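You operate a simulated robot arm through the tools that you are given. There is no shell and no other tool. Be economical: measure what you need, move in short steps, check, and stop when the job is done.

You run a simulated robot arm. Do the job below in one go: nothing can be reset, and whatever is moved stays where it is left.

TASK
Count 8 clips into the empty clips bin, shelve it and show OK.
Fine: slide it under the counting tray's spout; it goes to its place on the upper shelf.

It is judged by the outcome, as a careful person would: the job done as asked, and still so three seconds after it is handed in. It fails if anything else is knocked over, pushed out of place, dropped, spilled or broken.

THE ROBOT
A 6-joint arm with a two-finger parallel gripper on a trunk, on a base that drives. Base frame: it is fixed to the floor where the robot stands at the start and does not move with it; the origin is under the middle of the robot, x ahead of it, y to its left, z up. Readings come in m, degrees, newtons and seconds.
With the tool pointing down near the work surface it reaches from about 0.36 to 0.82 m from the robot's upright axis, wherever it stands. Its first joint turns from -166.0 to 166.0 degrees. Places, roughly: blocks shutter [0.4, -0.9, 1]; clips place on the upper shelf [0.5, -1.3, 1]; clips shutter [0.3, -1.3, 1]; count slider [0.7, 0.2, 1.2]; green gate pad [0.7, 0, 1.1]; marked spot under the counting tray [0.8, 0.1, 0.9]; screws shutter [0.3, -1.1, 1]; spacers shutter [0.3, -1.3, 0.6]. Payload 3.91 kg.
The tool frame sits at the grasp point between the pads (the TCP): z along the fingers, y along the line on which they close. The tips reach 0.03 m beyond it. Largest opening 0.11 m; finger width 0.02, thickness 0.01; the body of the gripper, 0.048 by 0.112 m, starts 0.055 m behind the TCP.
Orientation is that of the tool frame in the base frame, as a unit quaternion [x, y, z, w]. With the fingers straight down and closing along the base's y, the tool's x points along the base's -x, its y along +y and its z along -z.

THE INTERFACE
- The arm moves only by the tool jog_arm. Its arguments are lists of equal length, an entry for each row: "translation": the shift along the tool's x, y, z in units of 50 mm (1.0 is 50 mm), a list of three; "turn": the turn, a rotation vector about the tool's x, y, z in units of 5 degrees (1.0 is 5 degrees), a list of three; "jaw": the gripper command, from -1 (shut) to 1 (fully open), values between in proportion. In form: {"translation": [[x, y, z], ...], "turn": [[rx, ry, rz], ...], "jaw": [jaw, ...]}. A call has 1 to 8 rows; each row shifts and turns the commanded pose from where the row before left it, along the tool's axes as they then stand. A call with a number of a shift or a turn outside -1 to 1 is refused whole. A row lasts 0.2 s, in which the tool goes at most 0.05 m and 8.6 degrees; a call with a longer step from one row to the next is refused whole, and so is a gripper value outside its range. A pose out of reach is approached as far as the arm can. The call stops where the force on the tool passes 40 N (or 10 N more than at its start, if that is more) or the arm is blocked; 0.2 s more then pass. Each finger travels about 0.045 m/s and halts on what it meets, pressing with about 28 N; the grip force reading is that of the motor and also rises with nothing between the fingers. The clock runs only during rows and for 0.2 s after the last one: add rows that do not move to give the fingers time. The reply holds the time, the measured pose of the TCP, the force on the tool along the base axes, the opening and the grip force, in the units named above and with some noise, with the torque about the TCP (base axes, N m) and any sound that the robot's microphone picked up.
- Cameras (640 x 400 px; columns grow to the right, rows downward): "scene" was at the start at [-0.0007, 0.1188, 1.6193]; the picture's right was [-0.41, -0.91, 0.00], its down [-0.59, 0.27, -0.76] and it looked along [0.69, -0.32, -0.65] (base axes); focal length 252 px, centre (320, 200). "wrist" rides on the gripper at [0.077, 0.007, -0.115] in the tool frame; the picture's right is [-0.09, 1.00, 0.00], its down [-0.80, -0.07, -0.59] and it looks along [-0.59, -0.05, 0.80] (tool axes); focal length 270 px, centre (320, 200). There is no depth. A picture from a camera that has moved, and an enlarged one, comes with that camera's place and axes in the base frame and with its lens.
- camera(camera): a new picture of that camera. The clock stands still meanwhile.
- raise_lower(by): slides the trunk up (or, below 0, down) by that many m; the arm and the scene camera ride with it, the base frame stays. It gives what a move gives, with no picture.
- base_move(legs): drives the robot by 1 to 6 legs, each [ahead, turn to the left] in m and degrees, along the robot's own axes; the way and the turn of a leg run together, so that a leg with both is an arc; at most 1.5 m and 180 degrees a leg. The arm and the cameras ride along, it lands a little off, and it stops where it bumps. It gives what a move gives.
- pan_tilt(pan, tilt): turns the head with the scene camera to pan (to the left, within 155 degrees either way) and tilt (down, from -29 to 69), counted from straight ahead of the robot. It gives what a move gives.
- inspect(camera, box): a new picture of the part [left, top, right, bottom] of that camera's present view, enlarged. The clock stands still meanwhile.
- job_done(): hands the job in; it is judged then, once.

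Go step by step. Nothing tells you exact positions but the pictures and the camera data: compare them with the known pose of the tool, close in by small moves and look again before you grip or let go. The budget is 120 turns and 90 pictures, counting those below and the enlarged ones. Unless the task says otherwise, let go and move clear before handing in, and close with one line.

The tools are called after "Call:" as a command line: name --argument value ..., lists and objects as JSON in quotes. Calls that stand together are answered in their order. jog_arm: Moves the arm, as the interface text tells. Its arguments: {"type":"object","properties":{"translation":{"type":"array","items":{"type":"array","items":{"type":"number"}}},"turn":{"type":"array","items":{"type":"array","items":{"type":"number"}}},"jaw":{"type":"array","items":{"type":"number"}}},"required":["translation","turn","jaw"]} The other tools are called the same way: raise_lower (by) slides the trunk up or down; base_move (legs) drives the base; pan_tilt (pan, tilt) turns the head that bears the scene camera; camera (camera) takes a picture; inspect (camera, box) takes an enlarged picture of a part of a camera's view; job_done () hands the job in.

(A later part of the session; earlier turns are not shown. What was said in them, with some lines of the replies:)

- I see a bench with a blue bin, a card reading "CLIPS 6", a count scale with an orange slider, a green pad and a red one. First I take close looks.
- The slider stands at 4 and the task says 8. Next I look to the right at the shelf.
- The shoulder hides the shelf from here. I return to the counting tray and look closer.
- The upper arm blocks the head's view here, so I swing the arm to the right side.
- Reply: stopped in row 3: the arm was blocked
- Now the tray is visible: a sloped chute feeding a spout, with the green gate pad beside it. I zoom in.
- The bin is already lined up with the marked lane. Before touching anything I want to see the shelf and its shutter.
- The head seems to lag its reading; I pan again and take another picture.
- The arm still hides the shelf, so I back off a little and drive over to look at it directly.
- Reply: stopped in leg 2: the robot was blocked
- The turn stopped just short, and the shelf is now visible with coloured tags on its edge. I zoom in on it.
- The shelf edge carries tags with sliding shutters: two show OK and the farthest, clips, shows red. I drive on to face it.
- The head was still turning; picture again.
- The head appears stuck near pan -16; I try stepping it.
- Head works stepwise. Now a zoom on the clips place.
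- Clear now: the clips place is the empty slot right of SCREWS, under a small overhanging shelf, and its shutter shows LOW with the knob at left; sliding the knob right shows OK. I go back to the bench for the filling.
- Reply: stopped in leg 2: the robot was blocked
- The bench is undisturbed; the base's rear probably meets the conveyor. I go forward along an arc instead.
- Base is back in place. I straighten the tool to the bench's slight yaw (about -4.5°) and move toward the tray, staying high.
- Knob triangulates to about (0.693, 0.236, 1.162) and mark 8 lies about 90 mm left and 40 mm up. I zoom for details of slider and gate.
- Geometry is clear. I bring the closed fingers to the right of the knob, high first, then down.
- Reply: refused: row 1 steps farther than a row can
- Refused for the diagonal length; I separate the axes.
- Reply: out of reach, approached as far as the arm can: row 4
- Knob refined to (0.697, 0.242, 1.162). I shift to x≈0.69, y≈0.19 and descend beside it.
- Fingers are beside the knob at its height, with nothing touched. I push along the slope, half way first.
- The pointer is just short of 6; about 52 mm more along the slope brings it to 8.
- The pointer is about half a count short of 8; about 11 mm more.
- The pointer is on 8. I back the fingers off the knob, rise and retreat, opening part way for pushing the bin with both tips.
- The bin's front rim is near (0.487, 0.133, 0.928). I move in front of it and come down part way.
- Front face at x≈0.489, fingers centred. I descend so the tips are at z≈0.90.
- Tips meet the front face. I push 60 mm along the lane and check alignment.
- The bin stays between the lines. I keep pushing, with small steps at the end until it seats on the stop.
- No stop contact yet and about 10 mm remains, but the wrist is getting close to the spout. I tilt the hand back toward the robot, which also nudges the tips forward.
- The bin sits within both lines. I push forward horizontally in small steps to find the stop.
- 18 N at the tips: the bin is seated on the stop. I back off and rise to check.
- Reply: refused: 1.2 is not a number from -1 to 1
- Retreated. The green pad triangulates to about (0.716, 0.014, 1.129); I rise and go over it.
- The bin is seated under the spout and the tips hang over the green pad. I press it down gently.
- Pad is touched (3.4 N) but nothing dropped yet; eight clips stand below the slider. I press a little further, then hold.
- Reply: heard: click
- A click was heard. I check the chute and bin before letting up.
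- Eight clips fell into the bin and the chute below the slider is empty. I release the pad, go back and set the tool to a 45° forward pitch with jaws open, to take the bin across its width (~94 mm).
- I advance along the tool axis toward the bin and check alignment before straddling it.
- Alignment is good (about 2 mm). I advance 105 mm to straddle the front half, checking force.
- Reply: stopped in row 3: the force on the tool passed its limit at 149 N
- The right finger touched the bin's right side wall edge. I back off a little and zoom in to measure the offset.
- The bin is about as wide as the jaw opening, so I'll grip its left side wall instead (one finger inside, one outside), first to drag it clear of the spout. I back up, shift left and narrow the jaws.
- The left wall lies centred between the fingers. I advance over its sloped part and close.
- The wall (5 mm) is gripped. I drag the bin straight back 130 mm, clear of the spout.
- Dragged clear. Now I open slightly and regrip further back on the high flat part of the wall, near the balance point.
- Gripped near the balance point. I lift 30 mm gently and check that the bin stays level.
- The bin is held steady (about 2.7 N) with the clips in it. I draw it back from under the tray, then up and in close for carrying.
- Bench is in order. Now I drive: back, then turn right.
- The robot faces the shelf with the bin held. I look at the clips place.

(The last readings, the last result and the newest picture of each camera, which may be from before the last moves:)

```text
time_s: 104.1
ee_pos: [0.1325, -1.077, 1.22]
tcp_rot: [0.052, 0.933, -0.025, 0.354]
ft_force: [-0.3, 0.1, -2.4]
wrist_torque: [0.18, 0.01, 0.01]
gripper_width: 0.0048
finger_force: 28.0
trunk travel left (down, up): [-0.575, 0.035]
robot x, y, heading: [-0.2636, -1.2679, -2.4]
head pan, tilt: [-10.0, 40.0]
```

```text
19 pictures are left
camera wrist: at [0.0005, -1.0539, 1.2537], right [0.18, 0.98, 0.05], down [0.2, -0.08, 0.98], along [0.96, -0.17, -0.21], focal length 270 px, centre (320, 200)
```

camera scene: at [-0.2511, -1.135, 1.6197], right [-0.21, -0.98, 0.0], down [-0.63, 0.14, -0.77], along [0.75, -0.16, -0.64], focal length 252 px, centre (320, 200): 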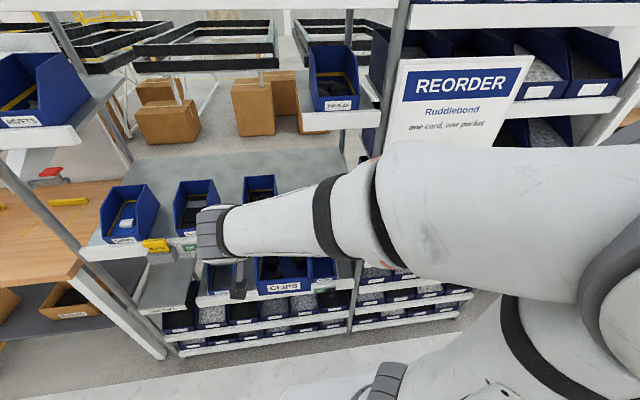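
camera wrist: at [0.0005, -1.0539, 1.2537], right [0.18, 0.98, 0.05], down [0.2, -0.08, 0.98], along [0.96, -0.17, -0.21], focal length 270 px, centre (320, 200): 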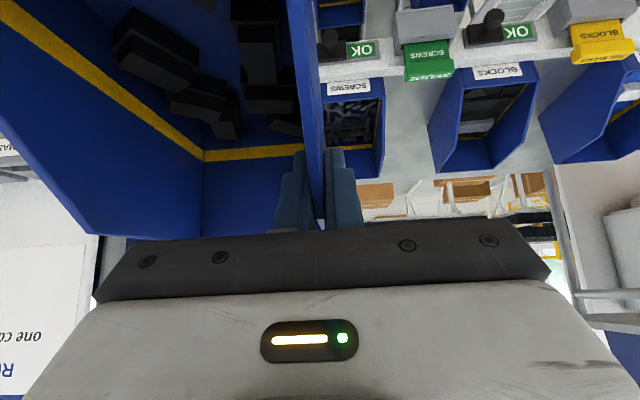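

Wrist view gives the shelf: SCREWS front near (0.376, -1.07), shelf turned about -4.4° like the bench, so the clips place front is about (0.36, -1.28). I align yaw and bring the bin to just before the lip.

Call:
jog_arm --translation '[[0, 0, 0], [-0.09, -0.514, 0.669], [-0.09, -0.514, 0.669], [-0.09, -0.514, 0.669], [-0.09, -0.514, 0.669], [-0.09, -0.514, 0.669], [0, 0, 0]]' --turn '[[-0.26, 0, -0.3], [0, 0, 0], [0, 0, 0], [0, 0, 0], [0, 0, 0], [0, 0, 0], [0, 0, 0]]' --jaw '[-1, -1, -1, -1, -1, -1, -1]'

Call:
camera --camera "wrist"

Call:
camera --camera "scene"

```text
time_s: 105.7
ee_pos: [0.2484, -1.2175, 1.1099]
tcp_rot: [0.038, 0.934, -0.02, 0.354]
ft_force: [0.2, 0.7, -2.5]
wrist_torque: [0.12, 0.02, 0.01]
gripper_width: 0.0048
finger_force: 28.0
trunk travel left (down, up): [-0.575, 0.035]
robot x, y, heading: [-0.2625, -1.2622, -2.5]
head pan, tilt: [-10.0, 40.0]
```

```text
18 pictures are left
camera wrist: at [0.1157, -1.1987, 1.1444], right [0.15, 0.99, 0.05], down [0.2, -0.08, 0.98], along [0.97, -0.14, -0.21], focal length 270 px, centre (320, 200)
```

wrist: 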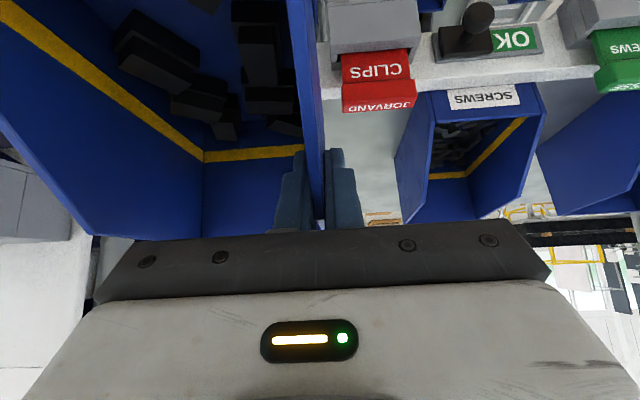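

```text
17 pictures are left
camera scene: at [-0.2518, -1.1349, 1.6197], right [-0.21, -0.98, 0.0], down [-0.63, 0.14, -0.77], along [0.75, -0.16, -0.64], focal length 252 px, centre (320, 200)
```

scene: 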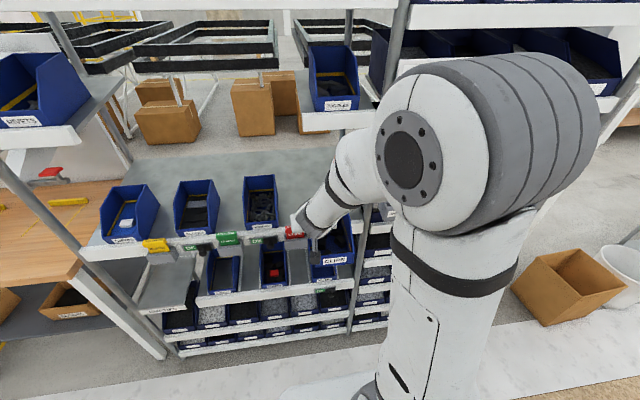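

Refined: clips place centre y≈-1.272, front x≈0.357. I move forward over the lip in two stages.

Call:
jog_arm --translation '[[-0.4, 0.04, 0.355], [-0.4, 0.04, 0.355], [-0.4, 0.04, 0.355], [-0.3, 0.03, 0.266], [0, 0, 0]]' --turn '[[0, 0, 0], [0, 0, 0], [0, 0, 0], [0, 0, 0], [0, 0, 0]]' --jaw '[-1, -1, -1, -1, -1]'

Call:
inspect --camera "scene" --box '[220, 80, 420, 280]'

```text
time_s: 106.9
ee_pos: [0.3495, -1.2192, 1.1101]
tcp_rot: [0.037, 0.934, -0.02, 0.355]
ft_force: [0.2, -0.7, -2.4]
wrist_torque: [0.14, 0.04, 0.01]
gripper_width: 0.0051
finger_force: 27.8
trunk travel left (down, up): [-0.575, 0.035]
robot x, y, heading: [-0.2596, -1.2688, -2.3]
head pan, tilt: [-10.0, 40.0]
```

```text
2.00 times, centred on (320, 180) of scene
camera zoom: at [-0.2512, -1.1351, 1.6197], right [-0.21, -0.98, 0.0], down [-0.63, 0.14, -0.77], along [0.75, -0.16, -0.64], focal length 504 px, centre (320, 240)
```

zoom: 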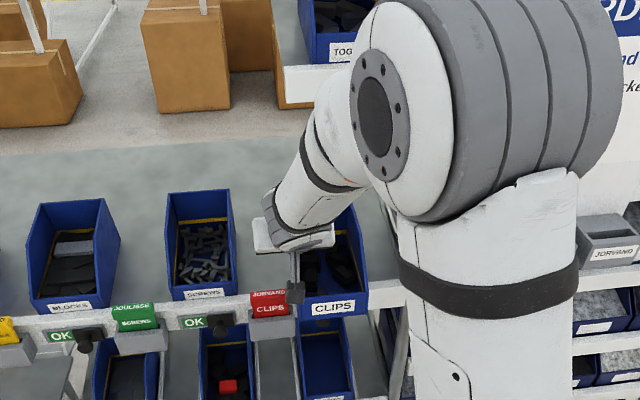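

Clear so far. The second half of the forward move.

Call:
jog_arm --translation '[[-0.4, 0.03, 0.355], [-0.4, 0.03, 0.355], [-0.4, 0.03, 0.355], [-0.27, 0.0, 0.24], [0, 0, 0]]' --turn '[[0, 0, 0], [0, 0, 0], [0, 0, 0], [0, 0, 0], [0, 0, 0]]' --jaw '[-1, -1, -1, -1, -1]'

Call:
inspect --camera "scene" --box '[220, 80, 420, 280]'

Call:
camera --camera "wrist"

```text
time_s: 108.1
ee_pos: [0.4488, -1.2219, 1.1088]
tcp_rot: [0.037, 0.934, -0.021, 0.354]
ft_force: [0.2, -0.4, -2.6]
wrist_torque: [0.17, 0.02, 0.0]
gripper_width: 0.0048
finger_force: 27.8
trunk travel left (down, up): [-0.575, 0.035]
robot x, y, heading: [-0.2627, -1.2693, -2.6]
head pan, tilt: [-10.0, 40.0]
```

```text
2.00 times, centred on (320, 180) of scene
camera zoom: at [-0.251, -1.135, 1.6197], right [-0.21, -0.98, 0.0], down [-0.63, 0.14, -0.77], along [0.75, -0.16, -0.64], focal length 504 px, centre (320, 240)
```

zoom: 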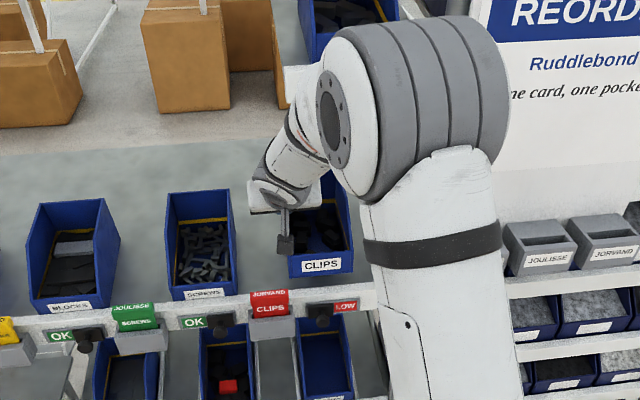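

```text
14 pictures are left
camera wrist: at [0.3153, -1.2029, 1.144], right [0.15, 0.99, 0.05], down [0.2, -0.08, 0.98], along [0.97, -0.14, -0.21], focal length 270 px, centre (320, 200)
```

wrist: 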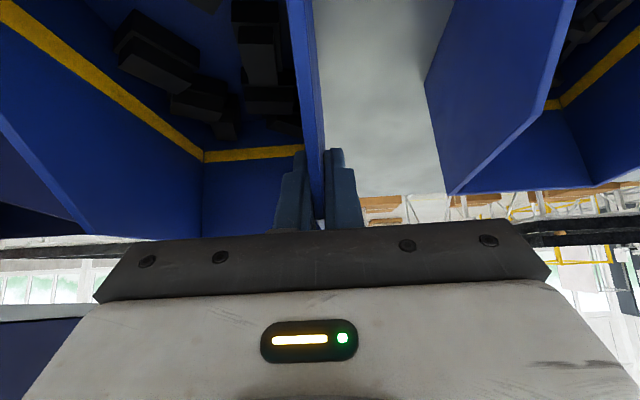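

The bin hovers over its place; comparing with its neighbours it should go about 22 mm right and 15 mm deeper. I adjust, then lower gently until it touches.

Call:
jog_arm --translation '[[-0.22, -0.44, 0.2], [0, 0, 0]]' --turn '[[0, 0, 0], [0, 0, 0]]' --jaw '[-1, -1]'

Call:
jog_arm --translation '[[0.133, 0, 0.15], [0.133, 0, 0.15], [0.066, 0, 0.075], [0, 0, 0]]' --turn '[[0, 0, 0], [0, 0, 0], [0, 0, 0], [0, 0, 0]]' --jaw '[-1, -1, -1, -1]'

Call:
inspect --camera "scene" --box '[220, 80, 420, 280]'

```text
time_s: 108.7
ee_pos: [0.4619, -1.2446, 1.1105]
tcp_rot: [0.036, 0.934, -0.02, 0.354]
ft_force: [-0.1, 0.3, -3.6]
wrist_torque: [0.13, 0.03, -0.03]
gripper_width: 0.005
finger_force: 27.3
trunk travel left (down, up): [-0.575, 0.035]
robot x, y, heading: [-0.261, -1.2661, -2.4]
head pan, tilt: [-10.0, 40.0]
```

```text
time_s: 109.7
ee_pos: [0.4606, -1.2449, 1.0861]
tcp_rot: [0.037, 0.934, -0.02, 0.355]
ft_force: [0.6, -0.3, 0.9]
wrist_torque: [0.14, -0.26, 0.01]
gripper_width: 0.0049
finger_force: 27.7
trunk travel left (down, up): [-0.575, 0.035]
robot x, y, heading: [-0.2628, -1.2672, -2.0]
head pan, tilt: [-10.0, 40.0]
```

```text
2.00 times, centred on (320, 180) of scene
camera zoom: at [-0.2513, -1.1351, 1.6198], right [-0.21, -0.98, 0.0], down [-0.63, 0.14, -0.77], along [0.75, -0.16, -0.64], focal length 504 px, centre (320, 240)
```

zoom: 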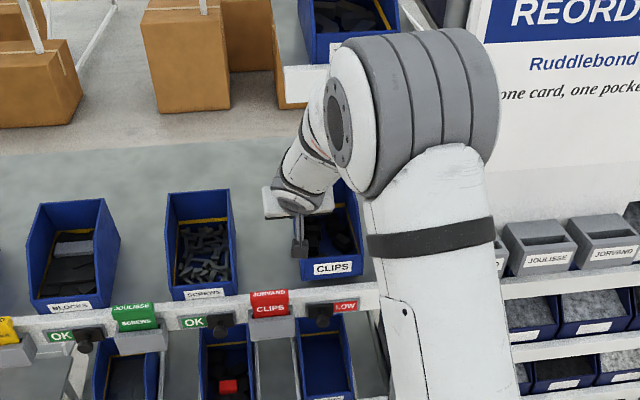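

Rear edge touches the shelf; I lower a few more millimetres so it rests flat.

Call:
jog_arm --translation '[[0.04, 0, 0.045], [0.027, 0, 0.03], [0, 0, 0]]' --turn '[[0, 0, 0], [0, 0, 0], [0, 0, 0]]' --jaw '[-1, -1, -1]'

```text
time_s: 110.5
ee_pos: [0.4586, -1.2443, 1.0827]
tcp_rot: [0.037, 0.934, -0.02, 0.356]
ft_force: [-9.1, 1.4, 15.7]
wrist_torque: [0.13, -0.78, 0.02]
gripper_width: 0.0049
finger_force: 28.0
trunk travel left (down, up): [-0.575, 0.035]
robot x, y, heading: [-0.2616, -1.2652, -2.3]
head pan, tilt: [-10.0, 40.0]
```

The rear corner carries the load. I ease 2 mm up and look before letting go.

Call:
jog_arm --translation '[[-0.035, 0, -0.04], [0, 0, 0]]' --turn '[[0, 0, 0], [0, 0, 0]]' --jaw '[-1, -1]'

Call:
inspect --camera "scene" --box '[270, 150, 370, 250]'

Call:
camera --camera "wrist"

```text
time_s: 111.1
ee_pos: [0.4595, -1.2455, 1.0827]
tcp_rot: [0.037, 0.934, -0.02, 0.354]
ft_force: [-3.5, -0.1, 5.5]
wrist_torque: [0.21, -0.28, 0.09]
gripper_width: 0.0048
finger_force: 28.2
trunk travel left (down, up): [-0.575, 0.035]
robot x, y, heading: [-0.2632, -1.265, -2.2]
head pan, tilt: [-10.0, 40.0]
```

```text
4.00 times, centred on (320, 200) of scene
camera zoom: at [-0.2527, -1.1349, 1.6196], right [-0.21, -0.98, 0.0], down [-0.63, 0.14, -0.77], along [0.75, -0.16, -0.64], focal length 1009 px, centre (320, 200)
```

zoom: 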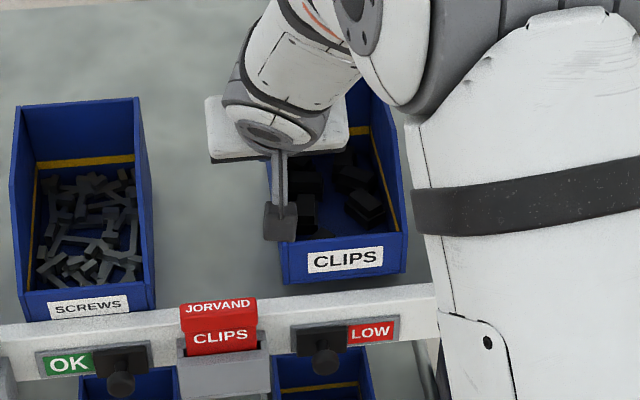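

```text
11 pictures are left
camera wrist: at [0.3271, -1.2262, 1.1171], right [0.15, 0.99, 0.05], down [0.2, -0.08, 0.98], along [0.97, -0.14, -0.21], focal length 270 px, centre (320, 200)
```

wrist: 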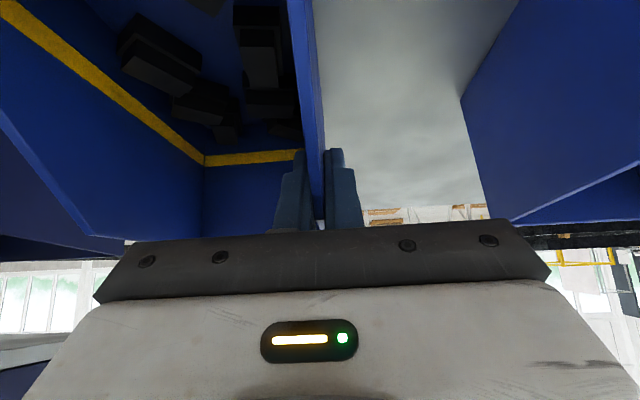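

Position looks right between its tags. I release and withdraw along the tool axis.

Call:
jog_arm --translation '[[0, 0, 0], [0, 0, 0], [0, 0, 0], [-0.2, 0, -0.4], [-0.2, 0, -0.8], [0, 0, -0.9], [0, 0, -0.9], [0, 0, 0]]' --turn '[[0, 0, 0], [0, 0, 0], [0, 0, 0], [0, 0, 0], [0, 0, 0], [0, 0, 0], [0, 0, 0], [0, 0, 0]]' --jaw '[-0.45, -0.45, -0.45, -0.45, -0.45, -0.45, -1, -1]'

Call:
camera --camera "wrist"

```text
time_s: 112.9
ee_pos: [0.3779, -1.2357, 1.2089]
tcp_rot: [0.037, 0.934, -0.02, 0.354]
ft_force: [-0.5, -0.6, -0.3]
wrist_torque: [0.0, 0.0, 0.02]
gripper_width: 0.0002
finger_force: 21.8
trunk travel left (down, up): [-0.575, 0.035]
robot x, y, heading: [-0.2638, -1.2679, -2.6]
head pan, tilt: [-10.0, 40.0]
```

```text
10 pictures are left
camera wrist: at [0.2451, -1.2174, 1.2432], right [0.15, 0.99, 0.05], down [0.2, -0.08, 0.98], along [0.97, -0.14, -0.21], focal length 270 px, centre (320, 200)
```

wrist: 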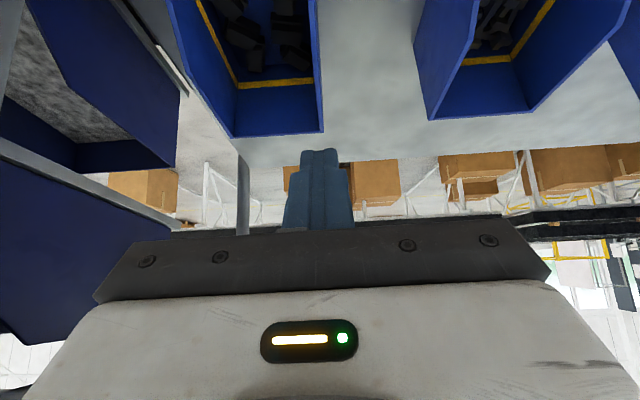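

The bin stands on the shelf beside SCREWS. I back out of the shelf and look at the clips shutter.

Call:
jog_arm --translation '[[0.7, 0, -0.62], [0.7, 0, -0.62], [0.7, 0, -0.62], [0.7, 0, -0.62], [0.6, 0, 0.7], [0, 0, 0]]' --turn '[[0, 0, 0], [0, 0, 0], [0, 0, 0], [0, 0, 0], [0, 0, 0], [0, 0, 0]]' --jaw '[-1, -1, -1, -1, -1, -1]'

Call:
camera --camera "wrist"

Call:
inspect --camera "scene" --box '[220, 150, 400, 270]'

```text
time_s: 114.3
ee_pos: [0.1908, -1.2214, 1.1622]
tcp_rot: [0.036, 0.934, -0.02, 0.355]
ft_force: [-0.9, -1.2, 0.4]
wrist_torque: [-0.01, 0.03, -0.01]
gripper_width: 0.0
finger_force: 28.4
trunk travel left (down, up): [-0.575, 0.035]
robot x, y, heading: [-0.2598, -1.2638, -2.4]
head pan, tilt: [-10.0, 40.0]
```

```text
9 pictures are left
camera wrist: at [0.0575, -1.2035, 1.1962], right [0.15, 0.99, 0.05], down [0.2, -0.08, 0.98], along [0.97, -0.14, -0.21], focal length 270 px, centre (320, 200)
```

wrist: 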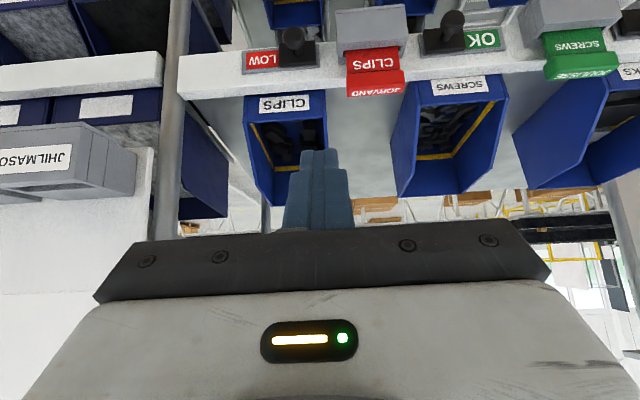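

```text
3.33 times, centred on (310, 210) of scene
camera zoom: at [-0.2527, -1.1351, 1.6198], right [-0.21, -0.98, 0.0], down [-0.63, 0.14, -0.77], along [0.75, -0.16, -0.64], focal length 841 px, centre (353, 167)
```

zoom: 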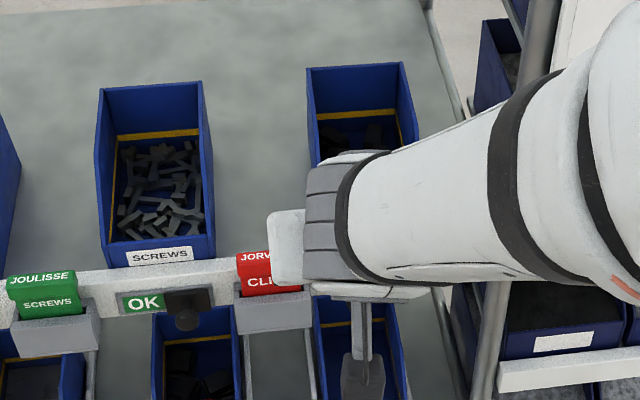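

The bin sits aligned with its tags. The knob is near (0.345, -1.272, 0.92); I bring the closed fingertips down to its left, in the gap beside the card holder.

Call:
jog_arm --translation '[[0.9, 0, 0], [0, -0.05, 0.9], [0, 0, 0.9], [0, 0, 0.9], [0, 0, 0.9], [0, 0, 0.7], [0, 0, 0]]' --turn '[[0, 0, 0], [0, 0, 0], [0, 0, 0], [0, 0, 0], [0, 0, 0], [0, 0, 0], [0, 0, 0]]' --jaw '[-1, -1, -1, -1, -1, -1, -1]'

Call:
camera --camera "wrist"

```text
time_s: 115.9
ee_pos: [0.3191, -1.2298, 0.9827]
tcp_rot: [0.036, 0.934, -0.02, 0.354]
ft_force: [-7.5, 1.9, 2.9]
wrist_torque: [-0.04, 0.05, -0.01]
gripper_width: 0.0
finger_force: 28.8
out of reach, approached as far as the arm can: row 1
trunk travel left (down, up): [-0.575, 0.035]
robot x, y, heading: [-0.2668, -1.2666, -2.5]
head pan, tilt: [-10.0, 40.0]
```

```text
7 pictures are left
camera wrist: at [0.1864, -1.2107, 1.0169], right [0.15, 0.99, 0.05], down [0.2, -0.08, 0.98], along [0.97, -0.14, -0.21], focal length 270 px, centre (320, 200)
```

wrist: 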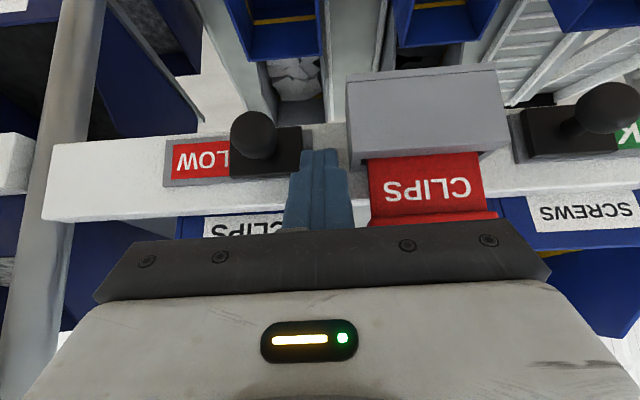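

The tip touched the lip face lightly; the knob ball is at about z 0.945 just to the right. I back off 12 mm, drop 15 mm, then push the knob to the right.

Call:
jog_arm --translation '[[0.18, 0, -0.16], [0.2, 0, 0.22], [0, 0, 0], [0, -0.25, 0], [0, -0.25, 0], [0, -0.25, 0], [0, 0, 0]]' --turn '[[0, 0, 0], [0, 0, 0], [0, 0, 0], [0, 0, 0], [0, 0, 0], [0, 0, 0], [0, 0, 0]]' --jaw '[-1, -1, -1, -1, -1, -1, -1]'

Call:
camera --camera "wrist"

```text
time_s: 117.5
ee_pos: [0.3061, -1.2525, 0.9696]
tcp_rot: [0.039, 0.934, -0.023, 0.353]
ft_force: [-0.1, 0.3, -0.2]
wrist_torque: [0.03, 0.0, -0.02]
gripper_width: 0.0
finger_force: 27.8
out of reach, approached as far as the arm can: row 6
trunk travel left (down, up): [-0.575, 0.035]
robot x, y, heading: [-0.262, -1.2646, -2.3]
head pan, tilt: [-10.0, 40.0]
```

```text
6 pictures are left
camera wrist: at [0.1735, -1.2326, 1.0035], right [0.16, 0.99, 0.04], down [0.2, -0.07, 0.98], along [0.97, -0.14, -0.21], focal length 270 px, centre (320, 200)
```

wrist: 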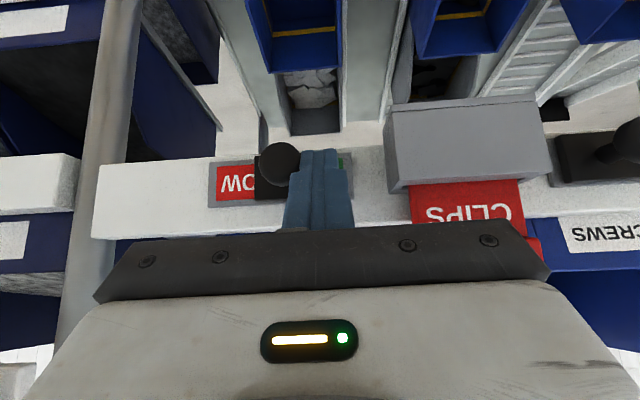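

The shutter is moving and green begins to show. I continue in small steps.

Call:
jog_arm --translation '[[0, -0.2, 0], [0, -0.2, 0], [0, 0, 0]]' --turn '[[0, 0, 0], [0, 0, 0], [0, 0, 0]]' --jaw '[-1, -1, -1]'

```text
time_s: 118.3
ee_pos: [0.3062, -1.2531, 0.9697]
tcp_rot: [0.04, 0.934, -0.024, 0.354]
ft_force: [0.1, -0.4, 0.0]
wrist_torque: [0.01, 0.01, 0.04]
gripper_width: 0.0002
finger_force: 28.0
out of reach, approached as far as the arm can: row 1, 2
trunk travel left (down, up): [-0.575, 0.035]
robot x, y, heading: [-0.261, -1.2671, -2.4]
head pan, tilt: [-10.0, 40.0]
```

The arm is at a joint limit here, so I'll use a small base turn to the right (3°, about 30 mm at the tip) to continue the push.

Call:
base_move --legs '[[0, -2.5]]'

Call:
camera --camera "wrist"

```text
time_s: 119.1
ee_pos: [0.3053, -1.2781, 0.9692]
tcp_rot: [0.063, 0.933, -0.032, 0.353]
ft_force: [0.2, -0.4, -0.3]
wrist_torque: [0.04, -0.02, -0.01]
gripper_width: 0.0
finger_force: 28.1
trunk travel left (down, up): [-0.575, 0.035]
robot x, y, heading: [-0.2658, -1.2624, -4.4]
head pan, tilt: [-10.0, 40.0]
```

```text
5 pictures are left
camera wrist: at [0.1748, -1.2515, 1.0034], right [0.2, 0.98, 0.04], down [0.2, -0.08, 0.98], along [0.96, -0.19, -0.21], focal length 270 px, centre (320, 200)
```

wrist: 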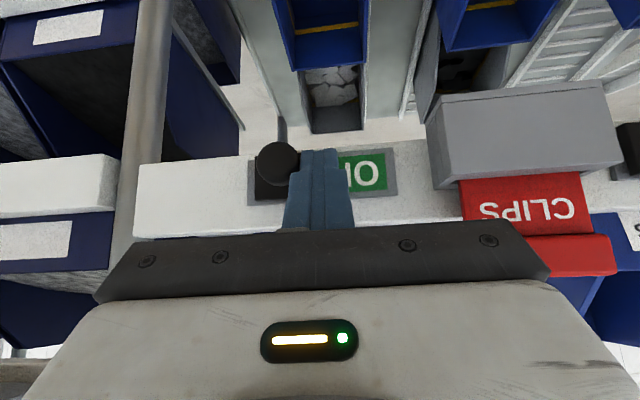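

OK is showing and only about 5 mm of travel remain; one more tiny turn to seat it.

Call:
base_move --legs '[[0, -0.7]]'

```text
time_s: 119.8
ee_pos: [0.3063, -1.2825, 0.9701]
tcp_rot: [0.067, 0.933, -0.034, 0.353]
ft_force: [0.4, 14.0, -0.6]
wrist_torque: [0.27, -0.02, 0.2]
gripper_width: 0.0
finger_force: 28.7
trunk travel left (down, up): [-0.575, 0.035]
robot x, y, heading: [-0.2616, -1.2624, -5.0]
head pan, tilt: [-10.0, 40.0]
```

14 N: the shutter is at its end stop. I ease off to the left and withdraw upward, then check.

Call:
base_move --legs '[[0, 1.2]]'

Call:
jog_arm --translation '[[0, 0, -0.8], [0, 0, -0.9], [0, 0, -0.9], [0, 0, -0.9], [0, 0, 0]]' --turn '[[0, 0, 0], [0, 0, 0], [0, 0, 0], [0, 0, 0], [0, 0, 0]]' --jaw '[-1, -1, -1, -1, -1]'

Call:
camera --camera "wrist"

```text
time_s: 120.5
ee_pos: [0.3059, -1.2702, 0.9697]
tcp_rot: [0.058, 0.933, -0.03, 0.354]
ft_force: [-0.3, 0.3, 0.1]
wrist_torque: [-0.01, 0.02, 0.04]
gripper_width: 0.0002
finger_force: 28.3
trunk travel left (down, up): [-0.575, 0.035]
robot x, y, heading: [-0.2617, -1.2641, -3.8]
head pan, tilt: [-10.0, 40.0]
```

```text
time_s: 121.7
ee_pos: [0.2019, -1.2529, 1.1043]
tcp_rot: [0.057, 0.934, -0.03, 0.352]
ft_force: [-0.5, -0.3, 0.1]
wrist_torque: [0.01, 0.01, -0.01]
gripper_width: 0.0
finger_force: 27.7
out of reach, approached as far as the arm can: row 4
trunk travel left (down, up): [-0.575, 0.035]
robot x, y, heading: [-0.2608, -1.263, -4.1]
head pan, tilt: [-10.0, 40.0]
```

```text
4 pictures are left
camera wrist: at [0.0712, -1.2276, 1.1398], right [0.19, 0.98, 0.04], down [0.2, -0.08, 0.98], along [0.96, -0.18, -0.21], focal length 270 px, centre (320, 200)
```

wrist: 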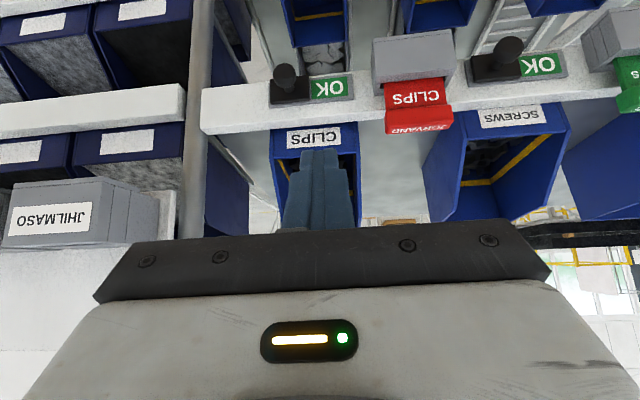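

The clips bin is on the upper shelf next to SCREWS, its shutter shows OK, and the arm is clear. I'm handing in now.

Call:
job_done

```text
The job is handed in.
```

The job is done: I set the counting tray to 8, dropped the clips into the bin, put the bin in its place on the upper shelf, and slid the clips shutter to OK. The kit card on the bench says 6, but I went with the 8 you asked for.
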